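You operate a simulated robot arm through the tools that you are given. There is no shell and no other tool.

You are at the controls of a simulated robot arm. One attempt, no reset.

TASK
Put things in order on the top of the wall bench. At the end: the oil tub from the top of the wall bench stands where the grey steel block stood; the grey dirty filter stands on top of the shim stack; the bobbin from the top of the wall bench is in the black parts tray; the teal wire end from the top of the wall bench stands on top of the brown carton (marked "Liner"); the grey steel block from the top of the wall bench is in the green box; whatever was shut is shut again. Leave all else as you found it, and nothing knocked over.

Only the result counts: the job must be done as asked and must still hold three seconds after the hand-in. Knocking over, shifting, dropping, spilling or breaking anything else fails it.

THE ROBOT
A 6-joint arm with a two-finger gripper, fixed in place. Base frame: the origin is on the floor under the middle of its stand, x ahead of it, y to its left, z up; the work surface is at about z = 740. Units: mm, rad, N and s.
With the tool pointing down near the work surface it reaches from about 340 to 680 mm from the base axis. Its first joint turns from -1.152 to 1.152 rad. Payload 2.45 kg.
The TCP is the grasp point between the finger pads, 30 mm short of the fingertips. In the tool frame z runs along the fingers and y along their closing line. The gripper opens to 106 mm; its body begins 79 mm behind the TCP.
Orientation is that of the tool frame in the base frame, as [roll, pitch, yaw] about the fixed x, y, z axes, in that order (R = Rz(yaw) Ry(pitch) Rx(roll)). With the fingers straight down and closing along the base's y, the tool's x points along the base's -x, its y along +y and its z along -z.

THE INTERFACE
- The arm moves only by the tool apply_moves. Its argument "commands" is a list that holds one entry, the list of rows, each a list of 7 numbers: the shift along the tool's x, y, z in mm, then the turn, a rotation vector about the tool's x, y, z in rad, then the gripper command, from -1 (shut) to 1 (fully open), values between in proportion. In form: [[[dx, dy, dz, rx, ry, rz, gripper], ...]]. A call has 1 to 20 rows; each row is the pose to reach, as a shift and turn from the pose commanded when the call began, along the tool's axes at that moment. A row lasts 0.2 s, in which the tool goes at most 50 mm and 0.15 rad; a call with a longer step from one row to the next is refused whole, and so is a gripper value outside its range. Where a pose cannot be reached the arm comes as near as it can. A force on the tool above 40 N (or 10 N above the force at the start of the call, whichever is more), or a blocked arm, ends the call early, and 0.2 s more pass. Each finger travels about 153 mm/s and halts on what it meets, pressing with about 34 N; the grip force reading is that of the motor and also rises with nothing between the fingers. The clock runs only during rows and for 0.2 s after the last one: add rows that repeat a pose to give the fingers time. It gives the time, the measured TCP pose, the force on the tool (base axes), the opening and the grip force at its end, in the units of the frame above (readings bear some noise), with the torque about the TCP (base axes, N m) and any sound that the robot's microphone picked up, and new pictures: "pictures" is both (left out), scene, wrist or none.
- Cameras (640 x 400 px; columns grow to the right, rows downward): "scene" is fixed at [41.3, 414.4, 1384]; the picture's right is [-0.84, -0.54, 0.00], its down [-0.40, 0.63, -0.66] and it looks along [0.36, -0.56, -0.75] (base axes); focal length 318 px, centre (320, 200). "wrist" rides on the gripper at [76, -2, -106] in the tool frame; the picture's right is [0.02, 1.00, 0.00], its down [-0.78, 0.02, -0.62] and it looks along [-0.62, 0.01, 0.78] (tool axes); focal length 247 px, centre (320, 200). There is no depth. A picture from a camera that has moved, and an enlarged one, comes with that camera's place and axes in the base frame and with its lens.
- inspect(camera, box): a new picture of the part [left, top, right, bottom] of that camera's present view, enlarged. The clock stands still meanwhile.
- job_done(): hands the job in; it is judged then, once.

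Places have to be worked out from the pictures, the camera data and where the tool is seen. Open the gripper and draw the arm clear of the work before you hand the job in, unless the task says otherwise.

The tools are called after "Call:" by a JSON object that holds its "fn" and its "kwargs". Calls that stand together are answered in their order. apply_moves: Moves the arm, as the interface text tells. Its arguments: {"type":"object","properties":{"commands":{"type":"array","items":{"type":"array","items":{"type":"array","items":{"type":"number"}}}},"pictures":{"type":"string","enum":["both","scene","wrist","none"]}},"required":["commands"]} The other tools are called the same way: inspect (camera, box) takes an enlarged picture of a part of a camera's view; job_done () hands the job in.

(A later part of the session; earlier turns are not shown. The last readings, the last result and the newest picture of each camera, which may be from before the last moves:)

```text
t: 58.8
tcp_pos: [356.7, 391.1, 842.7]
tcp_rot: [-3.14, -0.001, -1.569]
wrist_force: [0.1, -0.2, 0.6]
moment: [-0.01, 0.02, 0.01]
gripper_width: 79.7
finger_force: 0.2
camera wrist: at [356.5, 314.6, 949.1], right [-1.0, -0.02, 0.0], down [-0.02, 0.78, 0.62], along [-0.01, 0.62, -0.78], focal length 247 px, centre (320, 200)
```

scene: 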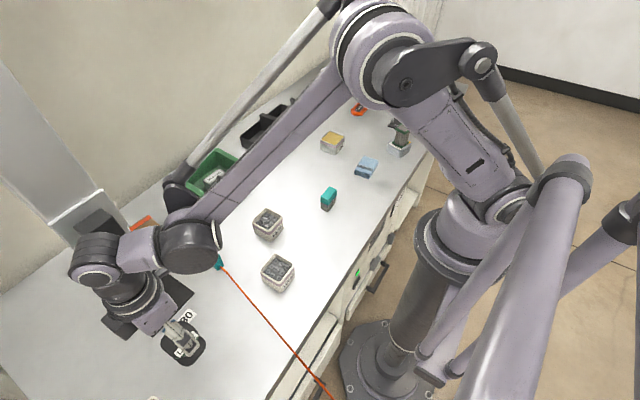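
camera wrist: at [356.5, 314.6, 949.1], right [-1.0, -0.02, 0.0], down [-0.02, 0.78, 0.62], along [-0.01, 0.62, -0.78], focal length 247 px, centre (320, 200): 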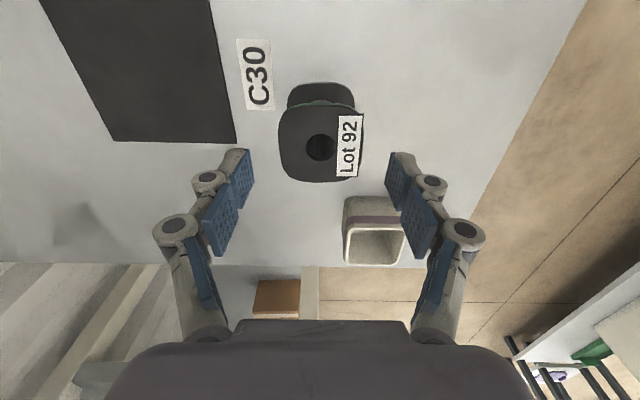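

Call:
{"fn": "apply_moves", "kwargs": {"commands": [[[0, 0, 30, 0, 0, 0, 0.51], [0, 0, 55, 0, 0, 0, 0.51], [0, 0, 68, 0, 0, 0, 0.51], [0, 0, 71.5, 0, 0, 0, 0.51], [0, 0, 71.5, 0, 0, 0, 0.51]]], "pictures": "wrist"}}

```text
t: 60.0
tcp_pos: [356.7, 391.8, 770.9]
tcp_rot: [-3.139, 0.0, -1.571]
wrist_force: [-1.1, -0.2, -0.6]
moment: [-0.02, 0.03, 0.03]
gripper_width: 80.1
finger_force: 0.1
camera wrist: at [357.2, 315.2, 877.6], right [-1.0, -0.02, 0.0], down [-0.02, 0.78, 0.62], along [-0.01, 0.62, -0.78], focal length 247 px, centre (320, 200)
```

wrist: 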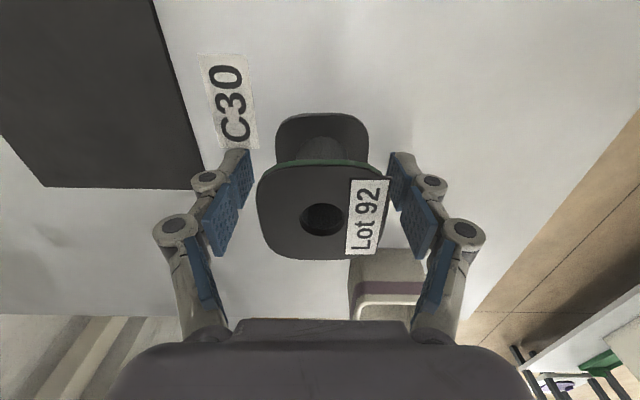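

Call:
{"fn": "apply_moves", "kwargs": {"commands": [[[0, 0, 0, 0, 0, 0, 0.25], [0, 0, 0, 0, 0, 0, 0.15], [0, 0, 0, 0, 0, 0, 0.09], [0, 0, 0, 0, 0, 0, 0.04], [0, 0, 0, 0, 0, 0, -0.05], [0, 0, 0, 0, 0, 0, -1], [0, 0, 0, 0, 0, 0, -1]]], "pictures": "wrist"}}

```text
t: 61.6
tcp_pos: [356.7, 390.9, 771.8]
tcp_rot: [-3.138, 0.002, -1.571]
wrist_force: [0.7, 1.8, 27.5]
moment: [-0.03, 0.12, 0.07]
gripper_width: 53.4
finger_force: 34.1
camera wrist: at [357.0, 315.2, 878.5], right [-1.0, -0.02, 0.0], down [-0.02, 0.78, 0.62], along [-0.01, 0.62, -0.78], focal length 247 px, centre (320, 200)
```

wrist: 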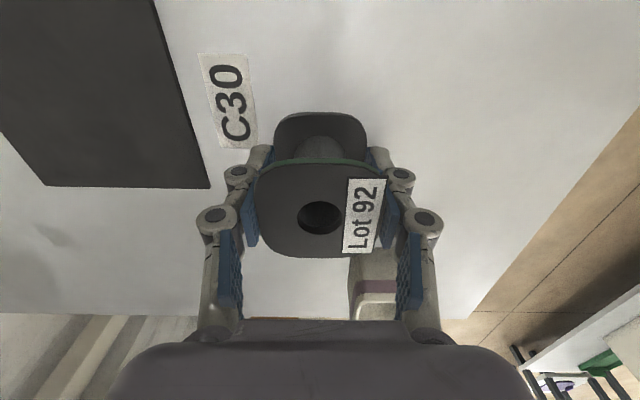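

There's some vertical preload (27 N); I lift gently and check the hold.

Call:
{"fn": "apply_moves", "kwargs": {"commands": [[[0, 0, -1, 0, 0, 0, -1], [0, 0, -3, 0, 0, 0, -1], [0, 0, -8, 0, 0, 0, -1], [0, 0, -20, 0, 0, 0, -1], [0, 0, -40, 0, 0, 0, -1], [0, 0, -40, 0, 0, 0, -1]]], "pictures": "both"}}

```text
t: 63.0
tcp_pos: [355.6, 390.1, 812.2]
tcp_rot: [-3.14, 0.001, -1.572]
wrist_force: [0.1, 0.5, -0.2]
moment: [-0.02, 0.0, 0.03]
gripper_width: 52.6
finger_force: 33.8
camera wrist: at [356.3, 315.0, 918.8], right [-1.0, -0.02, 0.0], down [-0.02, 0.78, 0.62], along [-0.01, 0.62, -0.78], focal length 247 px, centre (320, 200)
```

scene: 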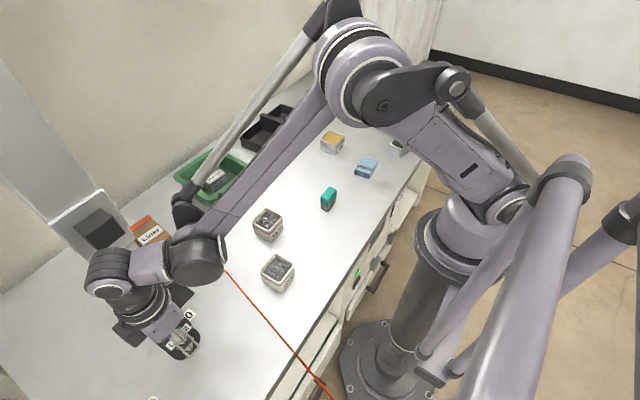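
wrist: 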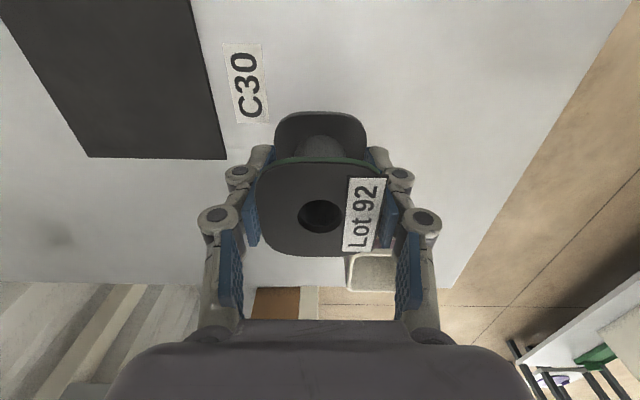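

Bobbin is lifted cleanly. I raise it and carry it over towards the black tray's nearer compartment.

Call:
{"fn": "apply_moves", "kwargs": {"commands": [[[0, 0, -35, 0, 0, 0, -1], [0, 0, -75, 0, 0, 0, -1], [0, 0, -115, 0, 0, 0, -1], [0, 0, -140, 0, 0, 0, -1], [25, -11, -140, 0, 0, 0, -1], [65, -28, -140, 0, 0, 0, -1], [107, -46, -140, 0, 0, 0, -1], [150, -65, -140, 0, 0, 0, -1], [193, -83, -140, 0, 0, 0, -1], [236, -102, -140, 0, 0, 0, -1], [279, -120, -140, 0, 0, 0, -1], [322, -139, -140, 0, 0, 0, -1], [365, -157, -140, 0, 0, 0, -1], [408, -176, -140, 0, 0, 0, -1], [451, -194, -140, 0, 0, 0, -1], [494, -213, -140, 0, 0, 0, -1], [537, -231, -140, 0, 0, 0, -1], [575, -248, -140, 0, 0, 0, -1], [596, -257, -140, 0, 0, 0, -1], [596, -257, -140, 0, 0, 0, -1]]]}}

```text
t: 67.2
tcp_pos: [613.4, -206.4, 950.2]
tcp_rot: [-3.139, -0.001, -1.57]
wrist_force: [0.9, -0.6, -0.5]
moment: [-0.01, 0.02, 0.0]
gripper_width: 52.3
finger_force: 34.3
camera wrist: at [614.8, -282.4, 1057.0], right [-1.0, -0.02, 0.0], down [-0.02, 0.78, 0.62], along [-0.01, 0.62, -0.78], focal length 247 px, centre (320, 200)
```

scene: 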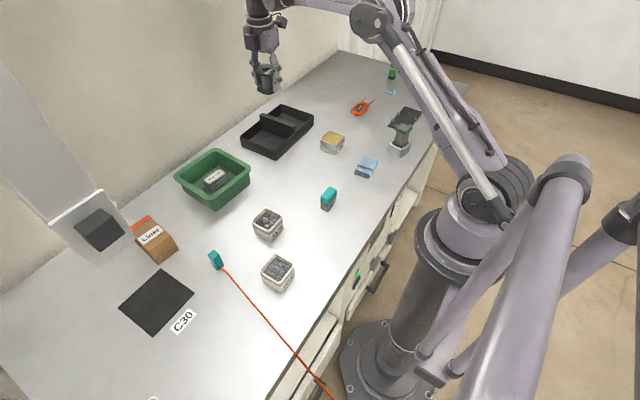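
wrist: 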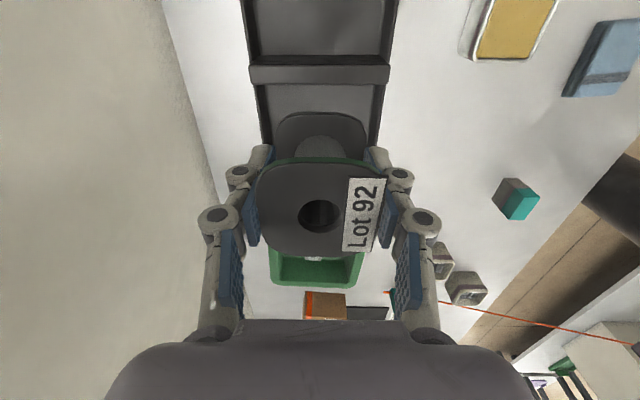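

Call:
{"fn": "inspect", "kwargs": {"camera": "wrist", "box": [220, 0, 420, 170]}}

Call:
{"fn": "inspect", "kwargs": {"camera": "scene", "box": [230, 50, 330, 170]}}

```text
2.35 times, centred on (320, 85) of wrist
camera zoom: at [614.8, -282.4, 1057.0], right [-1.0, -0.02, 0.0], down [-0.02, 0.78, 0.62], along [-0.01, 0.62, -0.78], focal length 581 px, centre (320, 471)
```

zoom: 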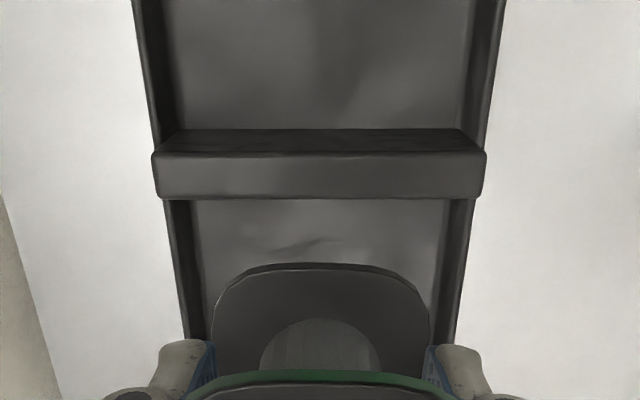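

```text
3.33 times, centred on (280, 110) of scene
camera zoom: at [41.3, 414.4, 1384.0], right [-0.84, -0.54, 0.0], down [-0.4, 0.63, -0.66], along [0.36, -0.56, -0.75], focal length 1059 px, centre (453, 500)
```

zoom: 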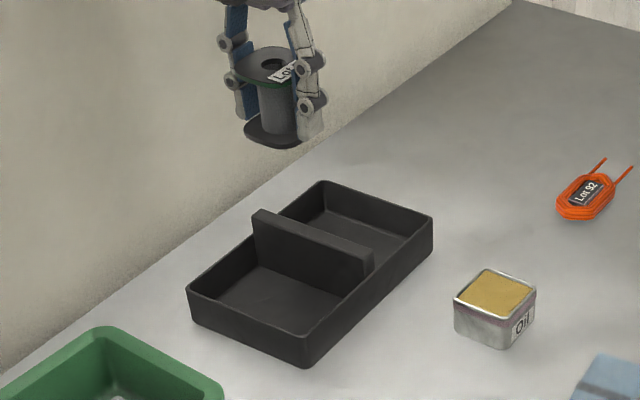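

The bobbin is held upright. The near compartment spans y ≈ -222…-133, x ≈ 551…676, so I aim at [614, -177] and lower to just above the rim.

Call:
{"fn": "apply_moves", "kwargs": {"commands": [[[-28.2, -1.1, 0, 0, 0, 0, -1], [-28.2, -1.1, 40, 0, 0, 0, -1], [-28.2, -1.1, 80, 0, 0, 0, -1], [-28.2, -1.1, 112, 0, 0, 0, -1], [-28.2, -1.1, 112, 0, 0, 0, -1]]]}}

```text
t: 68.4
tcp_pos: [616.6, -177.3, 839.0]
tcp_rot: [-3.139, 0.0, -1.57]
wrist_force: [0.2, 0.1, 0.6]
moment: [-0.04, 0.01, -0.02]
gripper_width: 52.5
finger_force: 33.9
camera wrist: at [616.5, -252.3, 945.5], right [-1.0, -0.02, 0.0], down [-0.02, 0.78, 0.62], along [-0.01, 0.62, -0.78], focal length 247 px, centre (320, 200)
```

scene: 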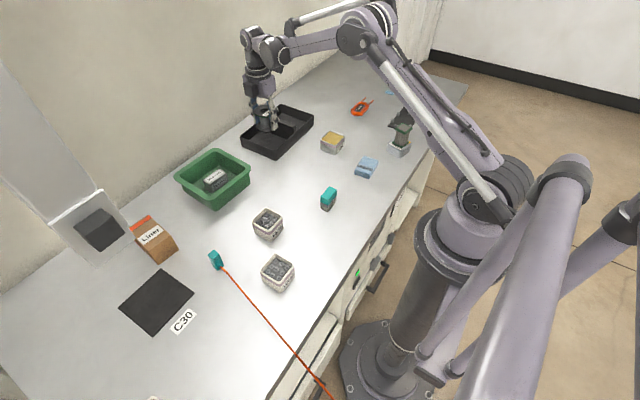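
wrist: 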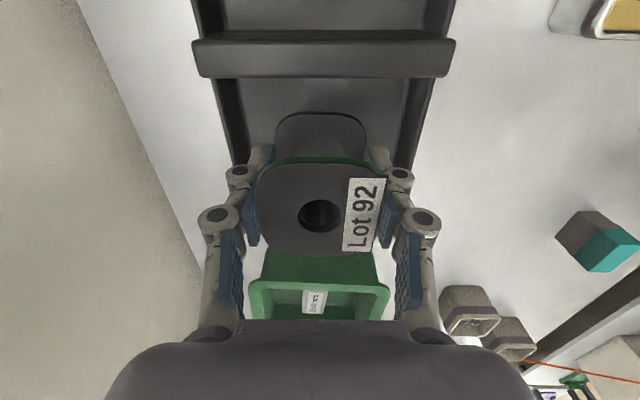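

Call:
{"fn": "inspect", "kwargs": {"camera": "wrist", "box": [180, 20, 460, 200]}}

Call:
{"fn": "inspect", "kwargs": {"camera": "scene", "box": [230, 80, 330, 160]}}

```text
2.22 times, centred on (320, 110) of wrist
camera zoom: at [616.5, -252.3, 945.5], right [-1.0, -0.02, 0.0], down [-0.02, 0.78, 0.62], along [-0.01, 0.62, -0.78], focal length 549 px, centre (320, 400)
```

zoom: 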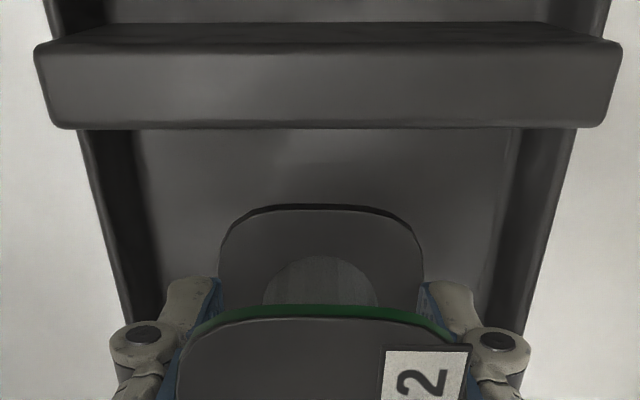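

```text
5.00 times, centred on (280, 120) of scene
camera zoom: at [41.3, 414.4, 1384.0], right [-0.84, -0.54, 0.0], down [-0.4, 0.63, -0.66], along [0.36, -0.56, -0.75], focal length 1589 px, centre (520, 600)
```

zoom: 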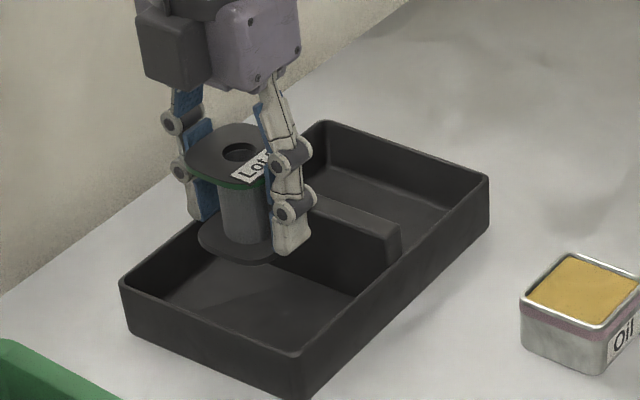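

Clearances look good; lowering into the compartment.

Call:
{"fn": "apply_moves", "kwargs": {"commands": [[[0, 0, 20, 0, 0, 0, -1], [0, 0, 40, 0, 0, 0, -1], [0, 0, 52, 0, 0, 0, -1], [0, 0, 58, 0, 0, 0, -1], [0, 0, 58, 0, 0, 0, -1]]], "pictures": "both"}}

```text
t: 69.6
tcp_pos: [615.5, -175.4, 782.4]
tcp_rot: [-3.139, -0.001, -1.571]
wrist_force: [0.7, 0.0, -1.9]
moment: [0.03, 0.0, 0.01]
gripper_width: 52.5
finger_force: 34.1
camera wrist: at [616.2, -252.0, 888.0], right [-1.0, -0.02, 0.0], down [-0.02, 0.78, 0.62], along [-0.01, 0.62, -0.78], focal length 247 px, centre (320, 200)
```

scene: 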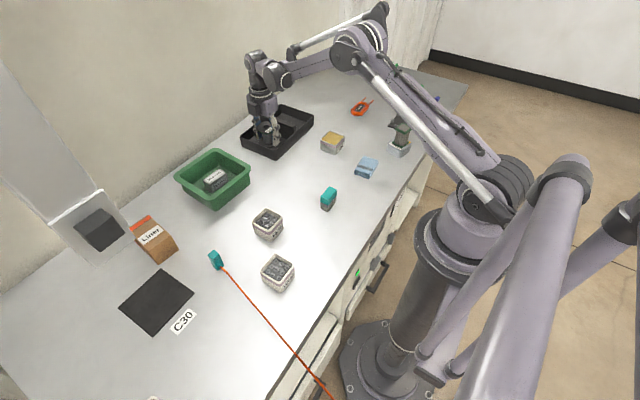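
wrist: 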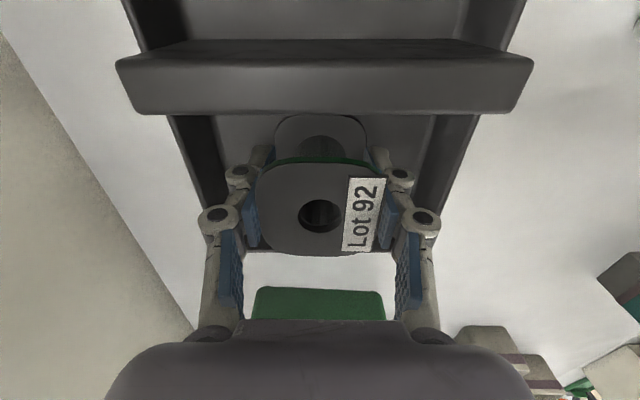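

Now small steps down to contact with the tray floor.

Call:
{"fn": "apply_moves", "kwargs": {"commands": [[[0, 0, 1.5, 0, 0, 0, -1], [0, 0, 3, 0, 0, 0, -1], [0, 0, 3, 0, 0, 0, -1]]], "pictures": "none"}}

Call:
{"fn": "apply_moves", "kwargs": {"commands": [[[0, 0, 0.8, 0, 0, 0, -1], [0, 0, 1.6, 0, 0, 0, -1], [0, 0, 1.6, 0, 0, 0, -1]]], "pictures": "none"}}

```text
t: 70.4
tcp_pos: [615.0, -176.5, 778.3]
tcp_rot: [-3.139, -0.002, -1.571]
wrist_force: [-0.6, 0.4, -0.7]
moment: [-0.01, 0.03, 0.02]
gripper_width: 52.6
finger_force: 34.1
```

```text
t: 71.2
tcp_pos: [616.3, -176.0, 778.0]
tcp_rot: [-3.139, 0.0, -1.571]
wrist_force: [4.5, -1.4, 11.7]
moment: [-0.03, 0.1, 0.04]
gripper_width: 52.6
finger_force: 34.3
```

Contact. I ease off and open gently.

Call:
{"fn": "apply_moves", "kwargs": {"commands": [[[0, 0, -0.5, 0, 0, 0, -1], [0, 0, -0.5, 0, 0, 0, 0.02], [0, 0, -0.5, 0, 0, 0, 0.08], [0, 0, -0.5, 0, 0, 0, 0.16], [0, 0, -0.5, 0, 0, 0, 0.28], [0, 0, -0.5, 0, 0, 0, 0.28]]], "pictures": "both"}}

```text
t: 72.6
tcp_pos: [615.0, -175.8, 777.1]
tcp_rot: [-3.14, 0.001, -1.569]
wrist_force: [-0.4, -0.3, -0.2]
moment: [0.01, -0.02, 0.0]
gripper_width: 67.8
finger_force: 0.1
camera wrist: at [615.8, -251.7, 883.7], right [-1.0, -0.02, 0.0], down [-0.02, 0.78, 0.62], along [-0.01, 0.62, -0.78], focal length 247 px, centre (320, 200)
```

scene: 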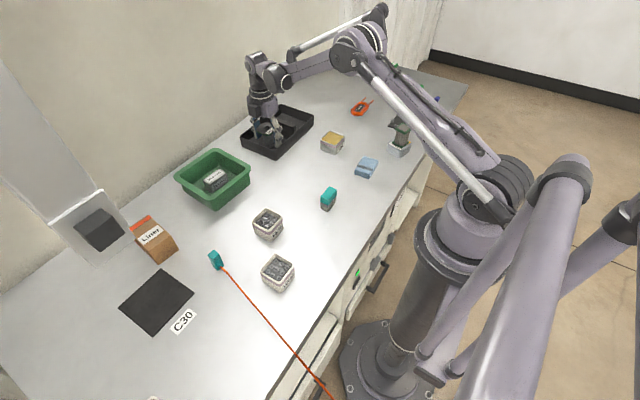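
wrist: 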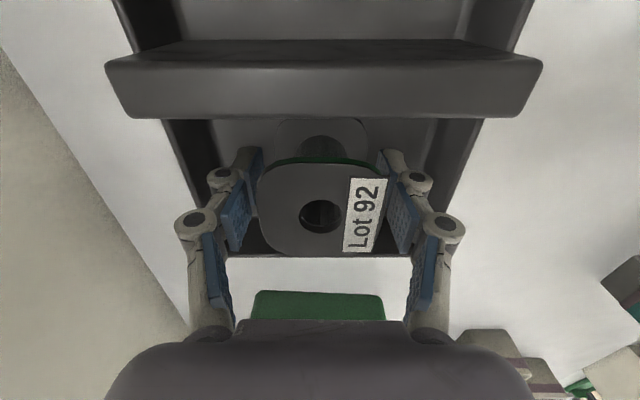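

Bobbin stands in the tray. Rising straight out.

Call:
{"fn": "apply_moves", "kwargs": {"commands": [[[0, 0, -10, 0, 0, 0, 0.28], [0, 0, -35, 0, 0, 0, 0.28], [0, 0, -70, 0, 0, 0, 0.28], [0, 0, -110, 0, 0, 0, 0.28], [0, 0, -150, 0, 0, 0, 0.28], [0, 0, -174, 0, 0, 0, 0.28], [0, 0, -174, 0, 0, 0, 0.28]]], "pictures": "both"}}

Call:
{"fn": "inspect", "kwargs": {"camera": "scene", "box": [230, 80, 350, 170]}}

```text
t: 74.2
tcp_pos: [615.9, -177.9, 951.5]
tcp_rot: [-3.139, -0.001, -1.571]
wrist_force: [0.1, -0.1, -0.5]
moment: [0.02, -0.01, 0.01]
gripper_width: 68.1
finger_force: 0.2
camera wrist: at [615.5, -253.3, 1058.0], right [-1.0, -0.02, 0.0], down [-0.02, 0.78, 0.62], along [-0.01, 0.62, -0.78], focal length 247 px, centre (320, 200)
```

scene: 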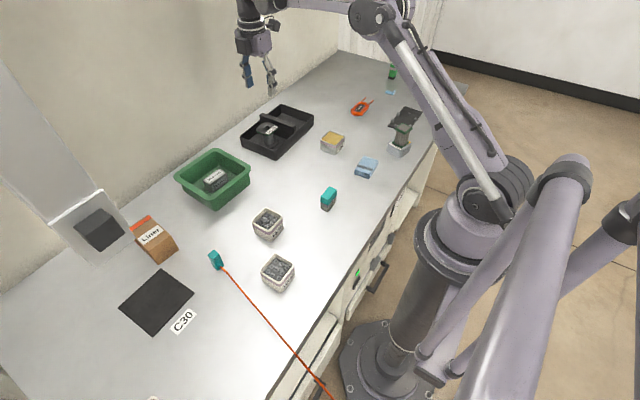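
wrist: 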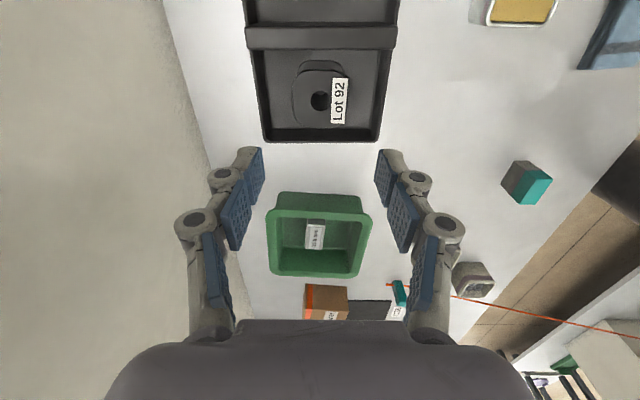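

```text
4.44 times, centred on (290, 125) of scene
camera zoom: at [41.3, 414.4, 1384.0], right [-0.84, -0.54, 0.0], down [-0.4, 0.63, -0.66], along [0.36, -0.56, -0.75], focal length 1412 px, centre (453, 533)
```

zoom: 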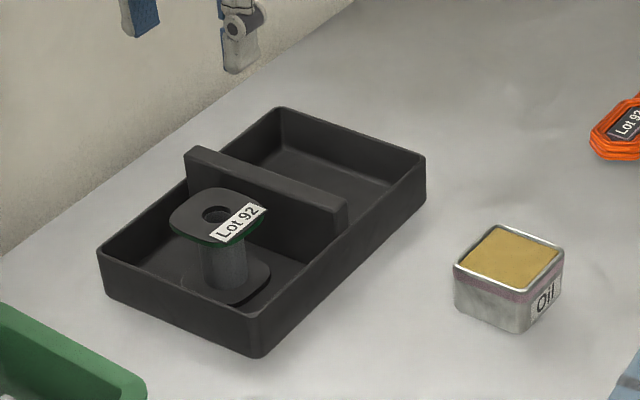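

Bobbin is upright in the tray. Next the wire end; first I move there in the current orientation (camera looking +y) to check the wall fixture and carton clearances.

Call:
{"fn": "apply_moves", "kwargs": {"commands": [[[-40, 20, 0, 0, 0, 0, 0.28], [-80, 40, 0, 0, 0, 0, 0.28], [-120, 60, 0, 0, 0, 0, 0.28], [-160, 80, 0, 0, 0, 0, 0.28], [-200, 100, 0, 0, 0, 0, 0.28], [-240, 120, 0, 0, 0, 0, 0.28], [-280, 135, 0, 0, 0, 0, 0.28], [-325, 140, 0, 0, 0, 0, 0.28], [-325, 140, 0, 0, 0, 0, 0.28]]]}}

```text
t: 76.2
tcp_pos: [474.6, 148.4, 952.3]
tcp_rot: [-3.141, 0.001, -1.571]
wrist_force: [0.4, 0.1, 0.6]
moment: [0.02, -0.02, 0.04]
gripper_width: 67.7
finger_force: 0.1
camera wrist: at [475.3, 71.8, 1059.1], right [-1.0, -0.02, 0.0], down [-0.02, 0.78, 0.62], along [-0.01, 0.62, -0.78], focal length 247 px, centre (320, 200)
```

scene: 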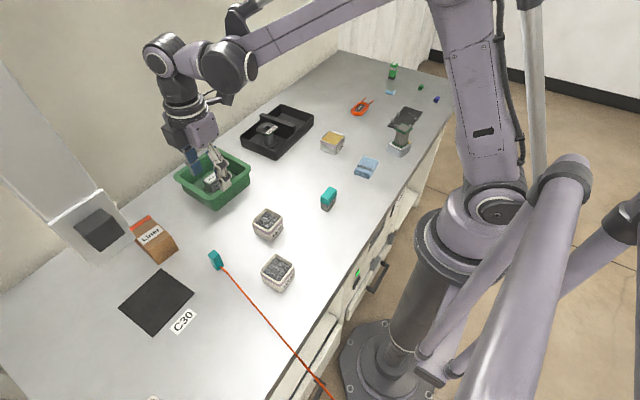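
wrist: 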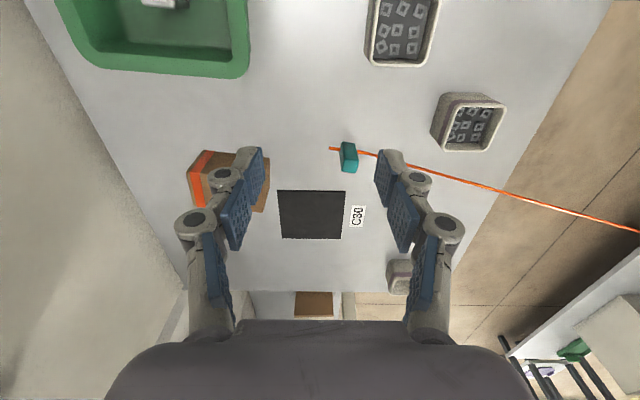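

Call:
{"fn": "inspect", "kwargs": {"camera": "wrist", "box": [100, 130, 360, 330]}}

Call:
{"fn": "inspect", "kwargs": {"camera": "wrist", "box": [300, 120, 400, 200]}}

Call:
{"fn": "inspect", "kwargs": {"camera": "scene", "box": [0, 60, 200, 320]}}

```text
2.00 times, centred on (230, 230) of wrist
camera zoom: at [475.3, 71.8, 1059.1], right [-1.0, -0.02, 0.0], down [-0.02, 0.78, 0.62], along [-0.01, 0.62, -0.78], focal length 494 px, centre (500, 140)
```

zoom: 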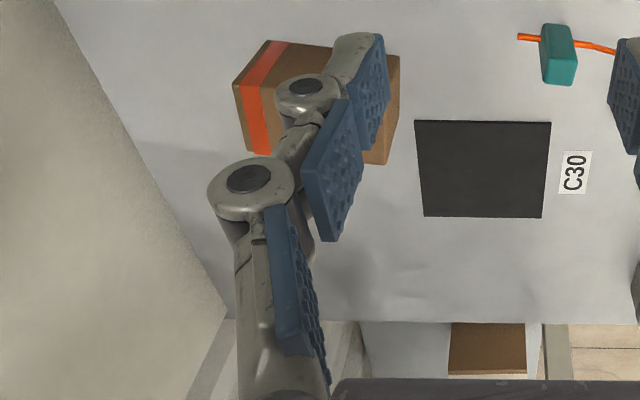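

```text
5.00 times, centred on (350, 160) of wrist
camera zoom: at [475.3, 71.8, 1059.1], right [-1.0, -0.02, 0.0], down [-0.02, 0.78, 0.62], along [-0.01, 0.62, -0.78], focal length 1235 px, centre (170, 400)
```

zoom: 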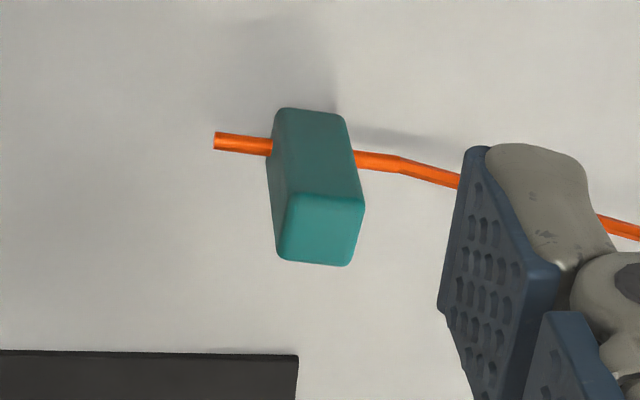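

```text
1.54 times, centred on (100, 190) of scene
camera zoom: at [41.2, 414.4, 1384.0], right [-0.84, -0.54, 0.0], down [-0.4, 0.63, -0.66], along [0.36, -0.56, -0.75], focal length 489 px, centre (658, 215)
```

zoom: 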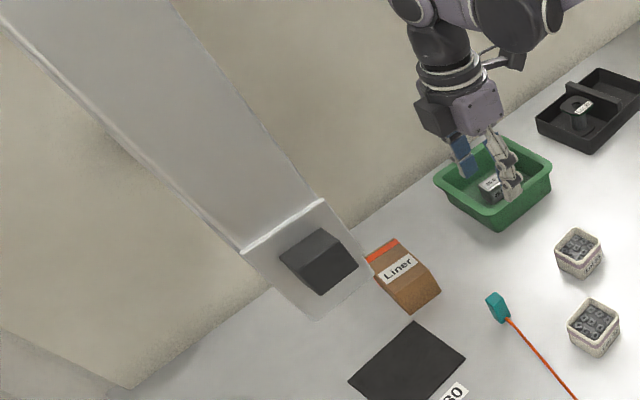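

The hanging fixture is at about x≈415–460+, y≈326–392, z≥945, so I stay clear of it. The wire end is an upright teal block ~21 × 18 × 52 mm at [435, 230] with the wire passing through near its foot. I turn the gripper back to close along y and hover above it.

Call:
{"fn": "apply_moves", "kwargs": {"commands": [[[-7, 3, 0, 0, 0, 0.1375, 0.28], [-14, 6.5, 0, 0, 0, 0.275, 0.1], [-21, 10, 0, 0, 0, 0.4125, 0], [-28, 13, 0, 0, 0, 0.55, -0.1], [-35, 16.5, 0, 0, 0, 0.6875, -0.1], [-42, 20, 0, 0, 0, 0.825, -0.1], [-49, 23, 0, 0, 0, 0.9625, -0.1], [-56, 26.5, 0, 0, 0, 1.1, -0.1], [-63, 30, 0, 0, 0, 1.2375, -0.1], [-70, 33, 0, 0, 0, 1.375, -0.1], [-76, 36, 0, 0, 0, 1.5125, -0.1], [-82, 38.9, 0, 0, 0, 1.65, -0.1], [-82, 38.9, 40, 0, 0, 1.65, -0.1], [-82, 38.9, 60, 0, 0, 1.65, -0.1], [-82, 38.9, 60, 0, 0, 1.65, -0.1]]]}}

```text
t: 79.4
tcp_pos: [435.8, 232.4, 891.0]
tcp_rot: [3.141, 0.002, 3.062]
wrist_force: [-0.4, -1.2, 0.3]
moment: [-0.04, 0.02, -0.02]
gripper_width: 47.6
finger_force: 0.0
camera wrist: at [359.6, 236.4, 997.8], right [0.06, 1.0, 0.0], down [0.78, -0.05, 0.62], along [0.62, -0.04, -0.78], focal length 247 px, centre (320, 200)
```

scene: 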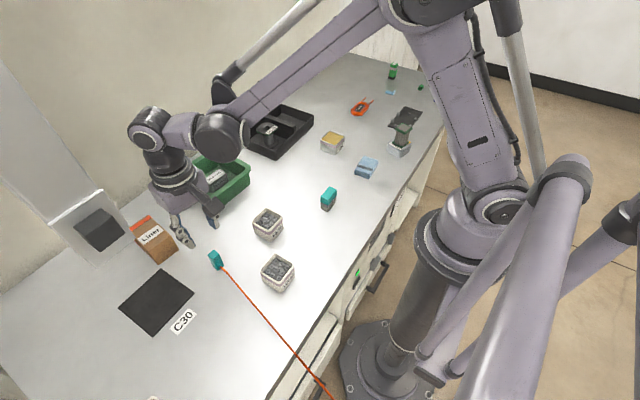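
wrist: 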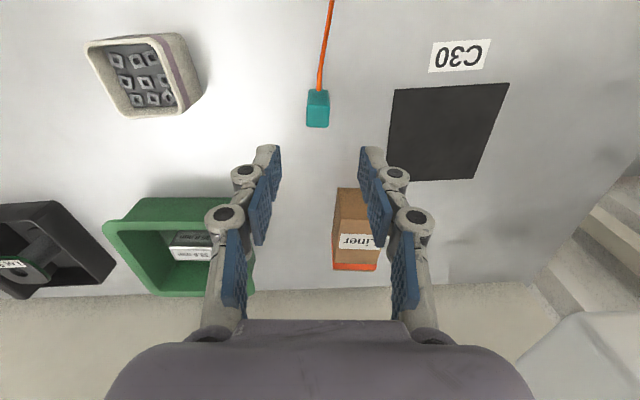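

Call:
{"fn": "inspect", "kwargs": {"camera": "wrist", "box": [280, 50, 360, 150]}}

Call:
{"fn": "inspect", "kwargs": {"camera": "wrist", "box": [300, 160, 440, 290]}}

Call:
{"fn": "inspect", "kwargs": {"camera": "scene", "box": [120, 200, 240, 290]}}

```text
4.00 times, centred on (320, 100) of wrist
camera zoom: at [359.6, 236.4, 997.8], right [0.06, 1.0, 0.0], down [0.78, -0.05, 0.62], along [0.62, -0.04, -0.78], focal length 988 px, centre (320, 600)
```

zoom: 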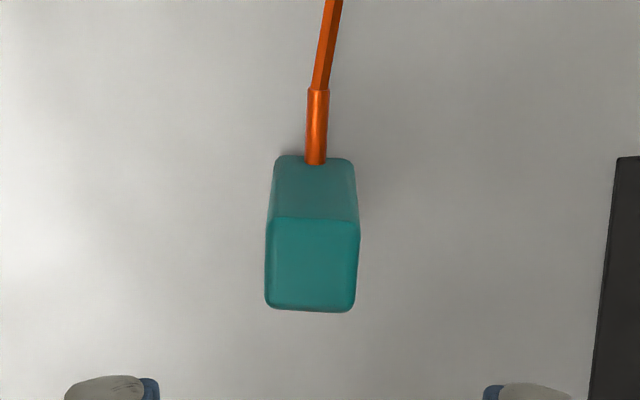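

```text
3.08 times, centred on (370, 225) of wrist
camera zoom: at [359.6, 236.4, 997.8], right [0.06, 1.0, 0.0], down [0.78, -0.05, 0.62], along [0.62, -0.04, -0.78], focal length 760 px, centre (166, 123)
```

zoom: 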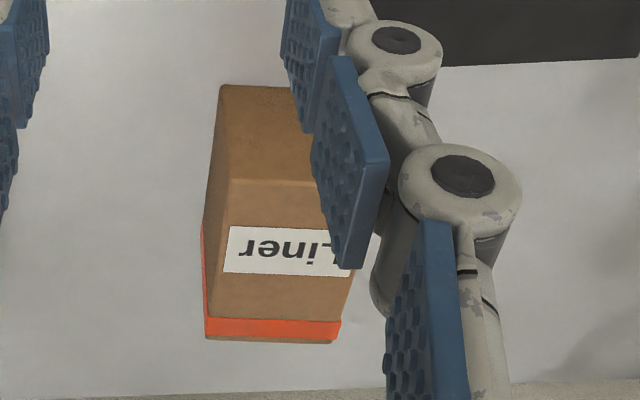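

```text
4.44 times, centred on (180, 245) of scene
camera zoom: at [41.3, 414.4, 1384.0], right [-0.84, -0.54, 0.0], down [-0.4, 0.63, -0.66], along [0.36, -0.56, -0.75], focal length 1412 px, centre (942, 0)
```

zoom: 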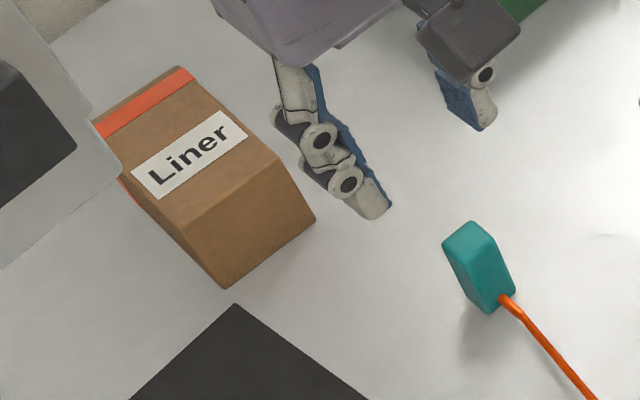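

Carton top is at z≈795, centre ≈ [596, 269]. The teal block's centre is ≈ [433, 230]; I correct by a few mm and descend around it.

Call:
{"fn": "apply_moves", "kwargs": {"commands": [[[2.6, -2.3, 30, 0, 0, 0, -0.1], [2.6, -2.3, 65, 0, 0, 0, -0.1], [2.6, -2.3, 95, 0, 0, 0, -0.1], [2.6, -2.3, 110, 0, 0, 0, -0.1], [2.6, -2.3, 110, 0, 0, 0, -0.1]]]}}

```text
t: 80.6
tcp_pos: [431.0, 228.6, 782.3]
tcp_rot: [-3.141, 0.002, 3.063]
wrist_force: [1.0, 0.1, 0.0]
moment: [-0.02, -0.06, 0.01]
gripper_width: 47.6
finger_force: 0.1
camera wrist: at [354.7, 233.5, 888.8], right [0.06, 1.0, 0.0], down [0.78, -0.05, 0.62], along [0.62, -0.04, -0.78], focal length 247 px, centre (320, 200)
```

scene: 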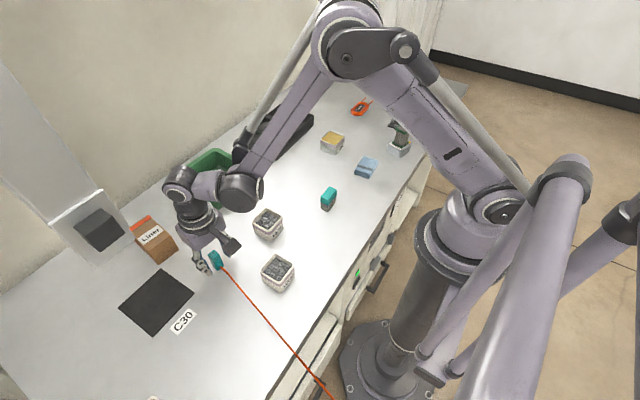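
wrist: 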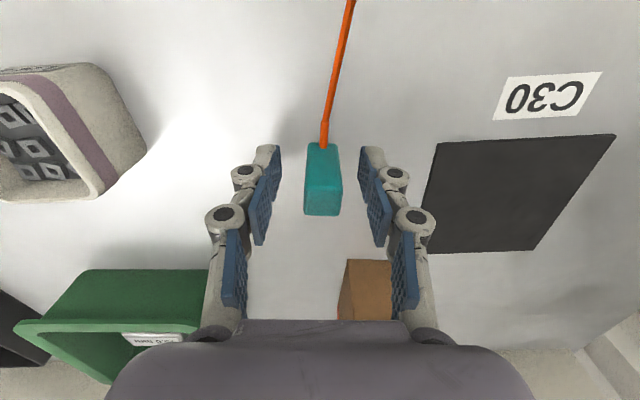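

Centred. Closing gently on the block.

Call:
{"fn": "apply_moves", "kwargs": {"commands": [[[0, 0, 0, 0, 0, 0, -0.4], [0, 0, 0, 0, 0, 0, -0.55], [0, 0, 0, 0, 0, 0, -0.62], [0, 0, 0, 0, 0, 0, -0.68], [0, 0, 0, 0, 0, 0, -0.8], [0, 0, 0, 0, 0, 0, -1], [0, 0, 0, 0, 0, 0, -1]]], "pictures": "wrist"}}

```text
t: 82.2
tcp_pos: [431.0, 228.2, 782.4]
tcp_rot: [-3.141, 0.002, 3.062]
wrist_force: [-0.1, 0.6, -0.3]
moment: [0.01, -0.02, 0.01]
gripper_width: 19.1
finger_force: 33.8
camera wrist: at [354.9, 233.5, 889.1], right [0.06, 1.0, 0.0], down [0.78, -0.05, 0.62], along [0.62, -0.04, -0.78], focal length 247 px, centre (320, 200)
```

wrist: 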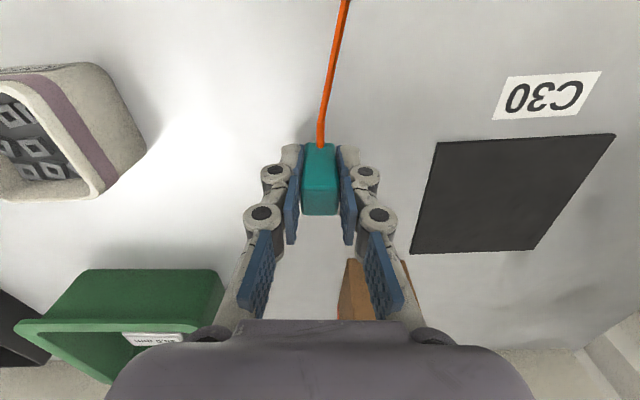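

Held at 19 mm. Lifting slowly and watching the wire's pull.

Call:
{"fn": "apply_moves", "kwargs": {"commands": [[[0, 0, -3, 0, 0, 0, -1], [0, 0, -10, 0, 0, 0, -1], [0, 0, -22, 0, 0, 0, -1], [0, 0, -38, 0, 0, 0, -1], [0, 0, -55, 0, 0, 0, -1], [0, 0, -72, 0, 0, 0, -1], [0, 0, -80, 0, 0, 0, -1], [0, 0, -80, 0, 0, 0, -1]]]}}

```text
t: 84.0
tcp_pos: [431.4, 228.0, 861.2]
tcp_rot: [-3.141, 0.002, 3.062]
wrist_force: [-0.3, -0.7, -0.5]
moment: [-0.02, -0.01, 0.0]
gripper_width: 19.1
finger_force: 34.0
camera wrist: at [355.7, 233.5, 967.6], right [0.06, 1.0, 0.0], down [0.78, -0.05, 0.62], along [0.62, -0.04, -0.78], focal length 247 px, centre (320, 200)
```

scene: 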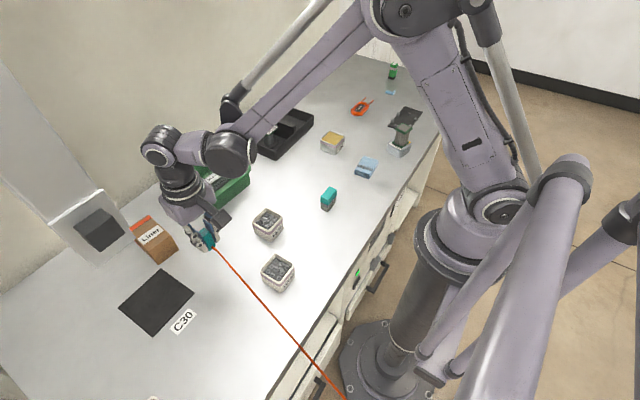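
wrist: 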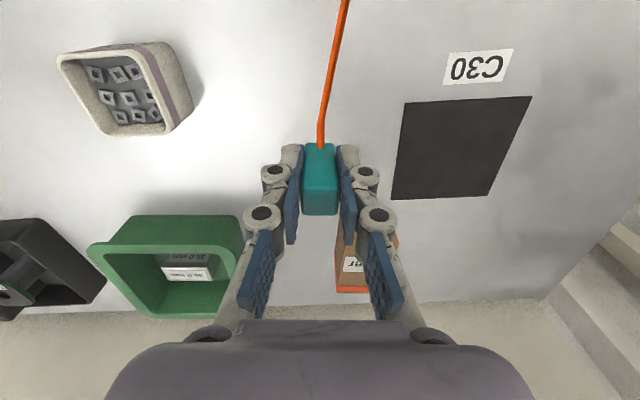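

Call:
{"fn": "inspect", "kwargs": {"camera": "scene", "box": [180, 200, 380, 400]}}

```text
2.00 times, centred on (280, 300) of scene
camera zoom: at [41.3, 414.4, 1384.0], right [-0.84, -0.54, 0.0], down [-0.4, 0.63, -0.66], along [0.36, -0.56, -0.75], focal length 636 px, centre (400, 0)
```

zoom: 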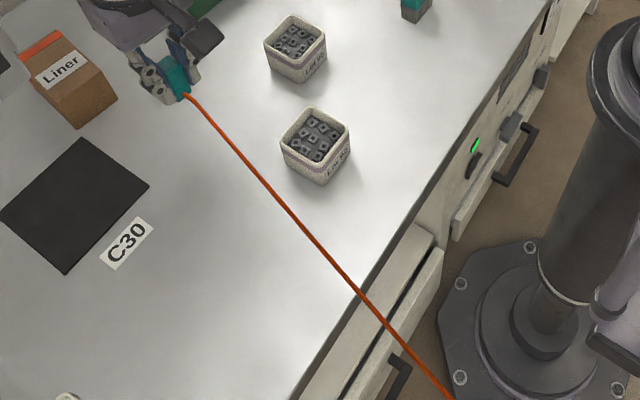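

The wire follows freely without noticeable pull. I move in +x first, then +y over the carton, staying away from the hanging fixture.

Call:
{"fn": "apply_moves", "kwargs": {"commands": [[[-10, 0.8, -5, 0, 0, 0, -1], [-30, 2.4, -10, 0, 0, 0, -1], [-55, 4.4, -10, 0, 0, 0, -1], [-80, 6.4, -10, 0, 0, 0, -1], [-105, 8.3, -10, 0, 0, 0, -1], [-130, 10.3, -10, 0, 0, 0, -1], [-148, 11.8, -10, 0, 0, 0, -1], [-153.5, 12.2, -10, 0, 0, 0, -1], [-152.5, 25, -10, 0, 0, 0, -1], [-151.3, 40, -10, 0, 0, 0, -1], [-150.3, 52.8, -10, 0, 0, 0, -1], [-150.3, 52.8, -10, 0, 0, 0, -1]]]}}

```text
t: 86.6
tcp_pos: [586.5, 269.1, 870.2]
tcp_rot: [-3.141, 0.002, 3.061]
wrist_force: [1.0, -0.3, -0.3]
moment: [-0.03, 0.02, 0.0]
gripper_width: 19.2
finger_force: 34.2
camera wrist: at [510.1, 274.2, 976.7], right [0.06, 1.0, 0.0], down [0.78, -0.05, 0.62], along [0.62, -0.04, -0.78], focal length 247 px, centre (320, 200)
```

scene: 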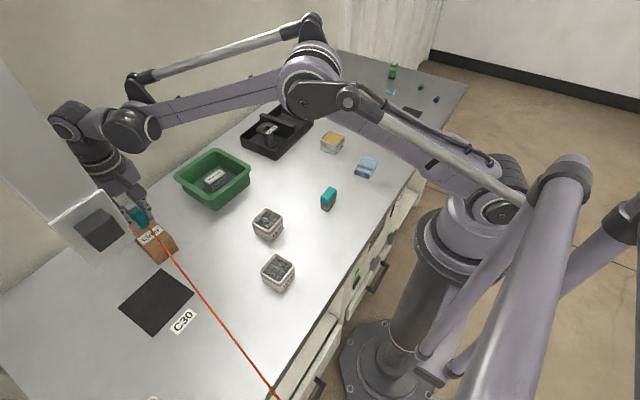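
wrist: 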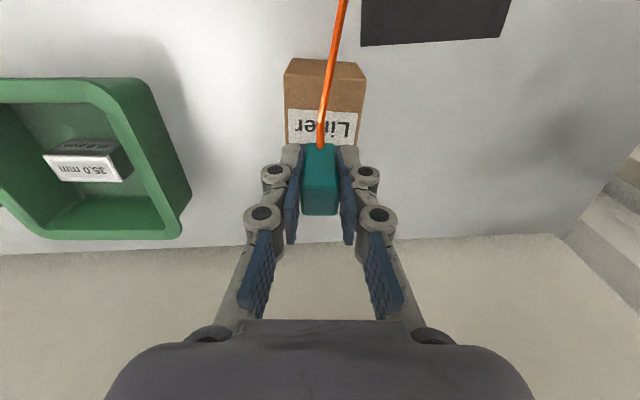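

Call:
{"fn": "inspect", "kwargs": {"camera": "wrist", "box": [250, 40, 410, 240]}}

Call:
{"fn": "inspect", "kwargs": {"camera": "scene", "box": [90, 180, 210, 280]}}

```text
2.00 times, centred on (330, 140) of wrist
camera zoom: at [510.1, 274.2, 976.7], right [0.06, 1.0, 0.0], down [0.78, -0.05, 0.62], along [0.62, -0.04, -0.78], focal length 494 px, centre (300, 320)
```

zoom: 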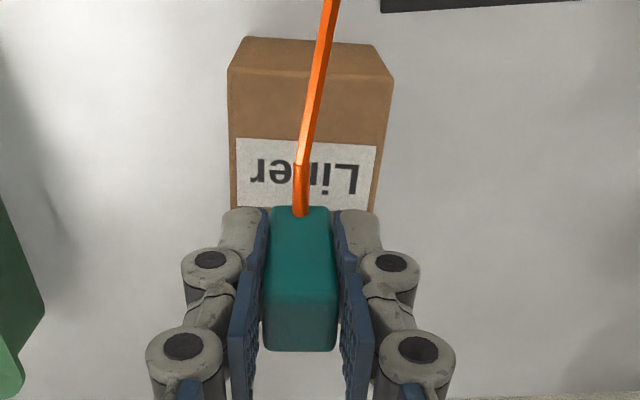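

```text
4.00 times, centred on (150, 230) of scene
camera zoom: at [41.3, 414.4, 1384.0], right [-0.84, -0.54, 0.0], down [-0.4, 0.63, -0.66], along [0.36, -0.56, -0.75], focal length 1271 px, centre (1000, 80)
```

zoom: 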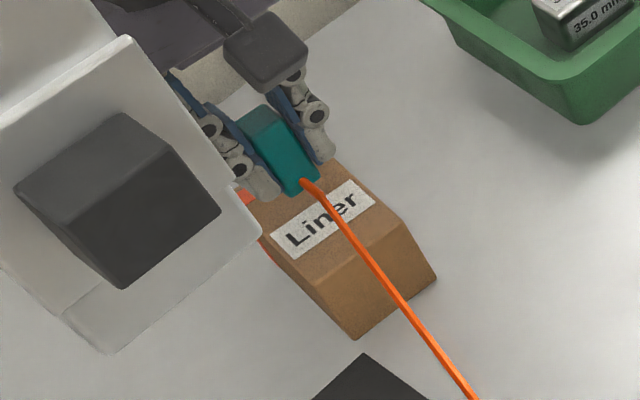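

Well over the carton's middle. Lowering towards the top (contact expected near TCP z≈835).

Call:
{"fn": "apply_moves", "kwargs": {"commands": [[[0, 1, 8, 0, 0, 0, -1], [0, 1, 16, 0, 0, 0, -1], [0, 1, 24, 0, 0, 0, -1], [0, 1, 28, 0, 0, 0, -1], [0, 1, 28, 0, 0, 0, -1]]], "pictures": "both"}}

Call:
{"fn": "inspect", "kwargs": {"camera": "scene", "box": [110, 200, 190, 270]}}

```text
t: 87.8
tcp_pos: [587.1, 269.7, 842.7]
tcp_rot: [-3.141, 0.002, 3.064]
wrist_force: [0.5, -0.9, -1.5]
moment: [-0.03, -0.01, 0.01]
gripper_width: 19.2
finger_force: 34.3
camera wrist: at [510.0, 274.5, 949.4], right [0.06, 1.0, 0.0], down [0.78, -0.05, 0.62], along [0.62, -0.04, -0.78], focal length 247 px, centre (320, 200)
```

scene: 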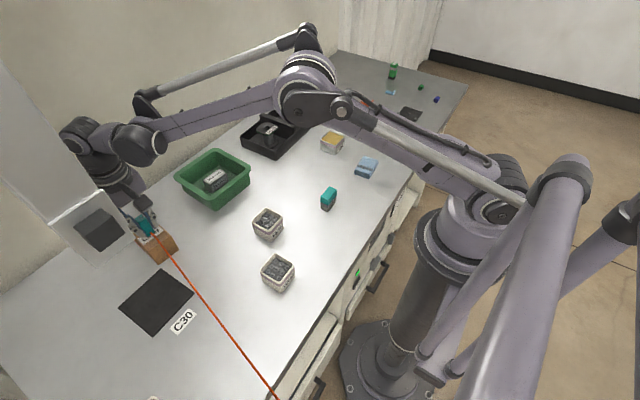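
wrist: 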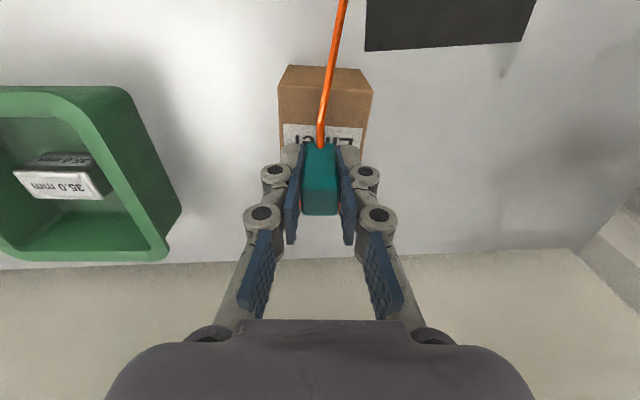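

```text
5.71 times, centred on (150, 235) of scene
camera zoom: at [41.3, 414.4, 1384.0], right [-0.84, -0.54, 0.0], down [-0.4, 0.63, -0.66], along [0.36, -0.56, -0.75], focal length 1816 px, centre (1291, 0)
```

zoom: 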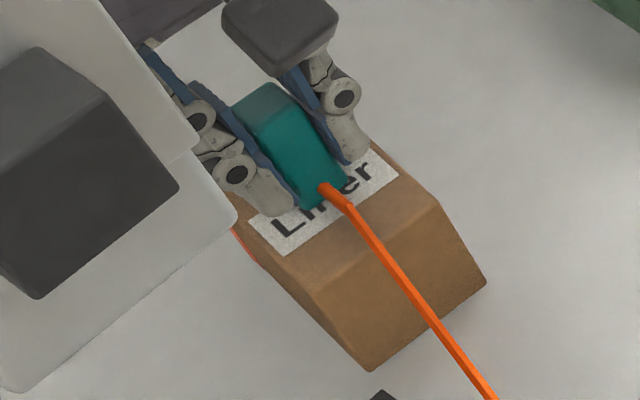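

Call:
{"fn": "apply_moves", "kwargs": {"commands": [[[0, 0, 1, 0, 0, 0, -1], [0, 0, 2, 0, 0, 0, -1], [0, 0, 3, 0, 0, 0, -1], [0, 0, 3, 0, 0, 0, -1]]], "pictures": "none"}}

Call:
{"fn": "apply_moves", "kwargs": {"commands": [[[0, 0, 1, 0, 0, 0, -1], [0, 0, 1.5, 0, 0, 0, -1], [0, 0, 1.5, 0, 0, 0, -1]]], "pictures": "none"}}

```text
t: 88.8
tcp_pos: [585.9, 270.0, 841.0]
tcp_rot: [-3.141, 0.004, 3.061]
wrist_force: [0.1, -0.5, 29.8]
moment: [-0.04, -0.12, 0.03]
gripper_width: 19.2
finger_force: 34.1
```

```text
t: 89.6
tcp_pos: [587.4, 270.3, 839.1]
tcp_rot: [-3.141, 0.001, 3.063]
wrist_force: [-1.9, -1.8, 28.9]
moment: [-0.08, -0.01, -0.04]
gripper_width: 19.0
finger_force: 34.0
```

Contact made (about 29 N). I ease back up in small steps to relieve the pressure before releasing.

Call:
{"fn": "apply_moves", "kwargs": {"commands": [[[0, 0, -0.5, 0, 0, 0, -1], [0, 0, -1.0, 0, 0, 0, -1], [0, 0, -1.0, 0, 0, 0, -1]]], "pictures": "both"}}

Call:
{"fn": "inspect", "kwargs": {"camera": "scene", "box": [110, 200, 190, 270]}}

```text
t: 90.4
tcp_pos: [587.3, 269.7, 841.3]
tcp_rot: [3.14, 0.002, 3.063]
wrist_force: [-1.0, 0.3, -0.9]
moment: [-0.02, -0.01, 0.03]
gripper_width: 18.9
finger_force: 34.1
camera wrist: at [511.0, 274.4, 945.8], right [0.06, 1.0, 0.0], down [0.78, -0.05, 0.62], along [0.62, -0.04, -0.78], focal length 247 px, centre (320, 200)
```

scene: 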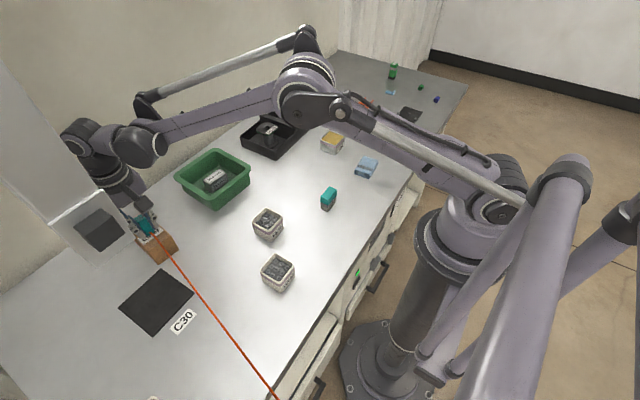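
wrist: 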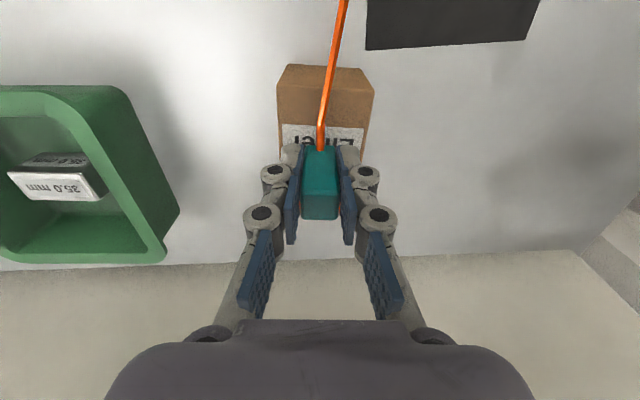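

```text
5.71 times, centred on (150, 235) of scene
camera zoom: at [41.3, 414.4, 1384.0], right [-0.84, -0.54, 0.0], down [-0.4, 0.63, -0.66], along [0.36, -0.56, -0.75], focal length 1816 px, centre (1291, 0)
```

zoom: 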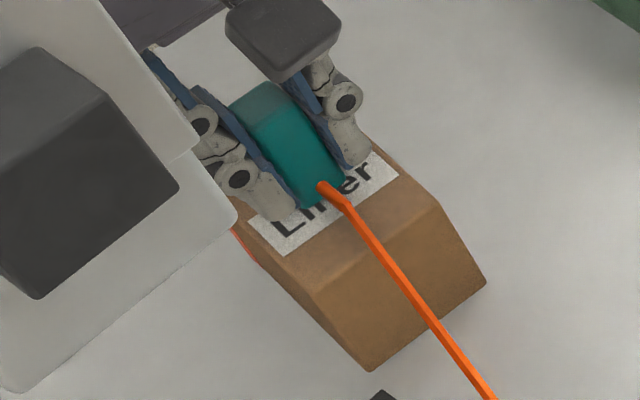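

The block slipped up ~2 mm in the grip (fine). Now I find light contact again with fine steps before opening.

Call:
{"fn": "apply_moves", "kwargs": {"commands": [[[0, 0, 0.3, 0, 0, 0, -1], [0, 0, 0.5, 0, 0, 0, -1], [0, 0, 0.5, 0, 0, 0, -1]]], "pictures": "none"}}

```text
t: 91.2
tcp_pos: [587.8, 270.1, 838.7]
tcp_rot: [-3.141, 0.003, 3.063]
wrist_force: [0.0, -0.3, -0.5]
moment: [0.01, -0.01, -0.01]
gripper_width: 19.0
finger_force: 34.2
```

Call:
{"fn": "apply_moves", "kwargs": {"commands": [[[0, 0, 0.3, 0, 0, 0, -1], [0, 0, 0.5, 0, 0, 0, -1], [0, 0, 0.5, 0, 0, 0, -1]]], "pictures": "none"}}

```text
t: 92.0
tcp_pos: [588.3, 270.0, 839.3]
tcp_rot: [3.14, 0.001, 3.063]
wrist_force: [0.1, -0.4, -0.9]
moment: [-0.02, -0.05, 0.0]
gripper_width: 19.0
finger_force: 34.3
```

Call:
{"fn": "apply_moves", "kwargs": {"commands": [[[0, 0, 0.3, 0, 0, 0, -1], [0, 0, 0.6, 0, 0, 0, -1], [0, 0, 0.6, 0, 0, 0, -1]]], "pictures": "none"}}

```text
t: 92.8
tcp_pos: [587.2, 268.9, 839.2]
tcp_rot: [3.138, 0.004, 3.061]
wrist_force: [2.7, -0.4, 6.8]
moment: [-0.01, -0.03, -0.04]
gripper_width: 18.9
finger_force: 33.9
```

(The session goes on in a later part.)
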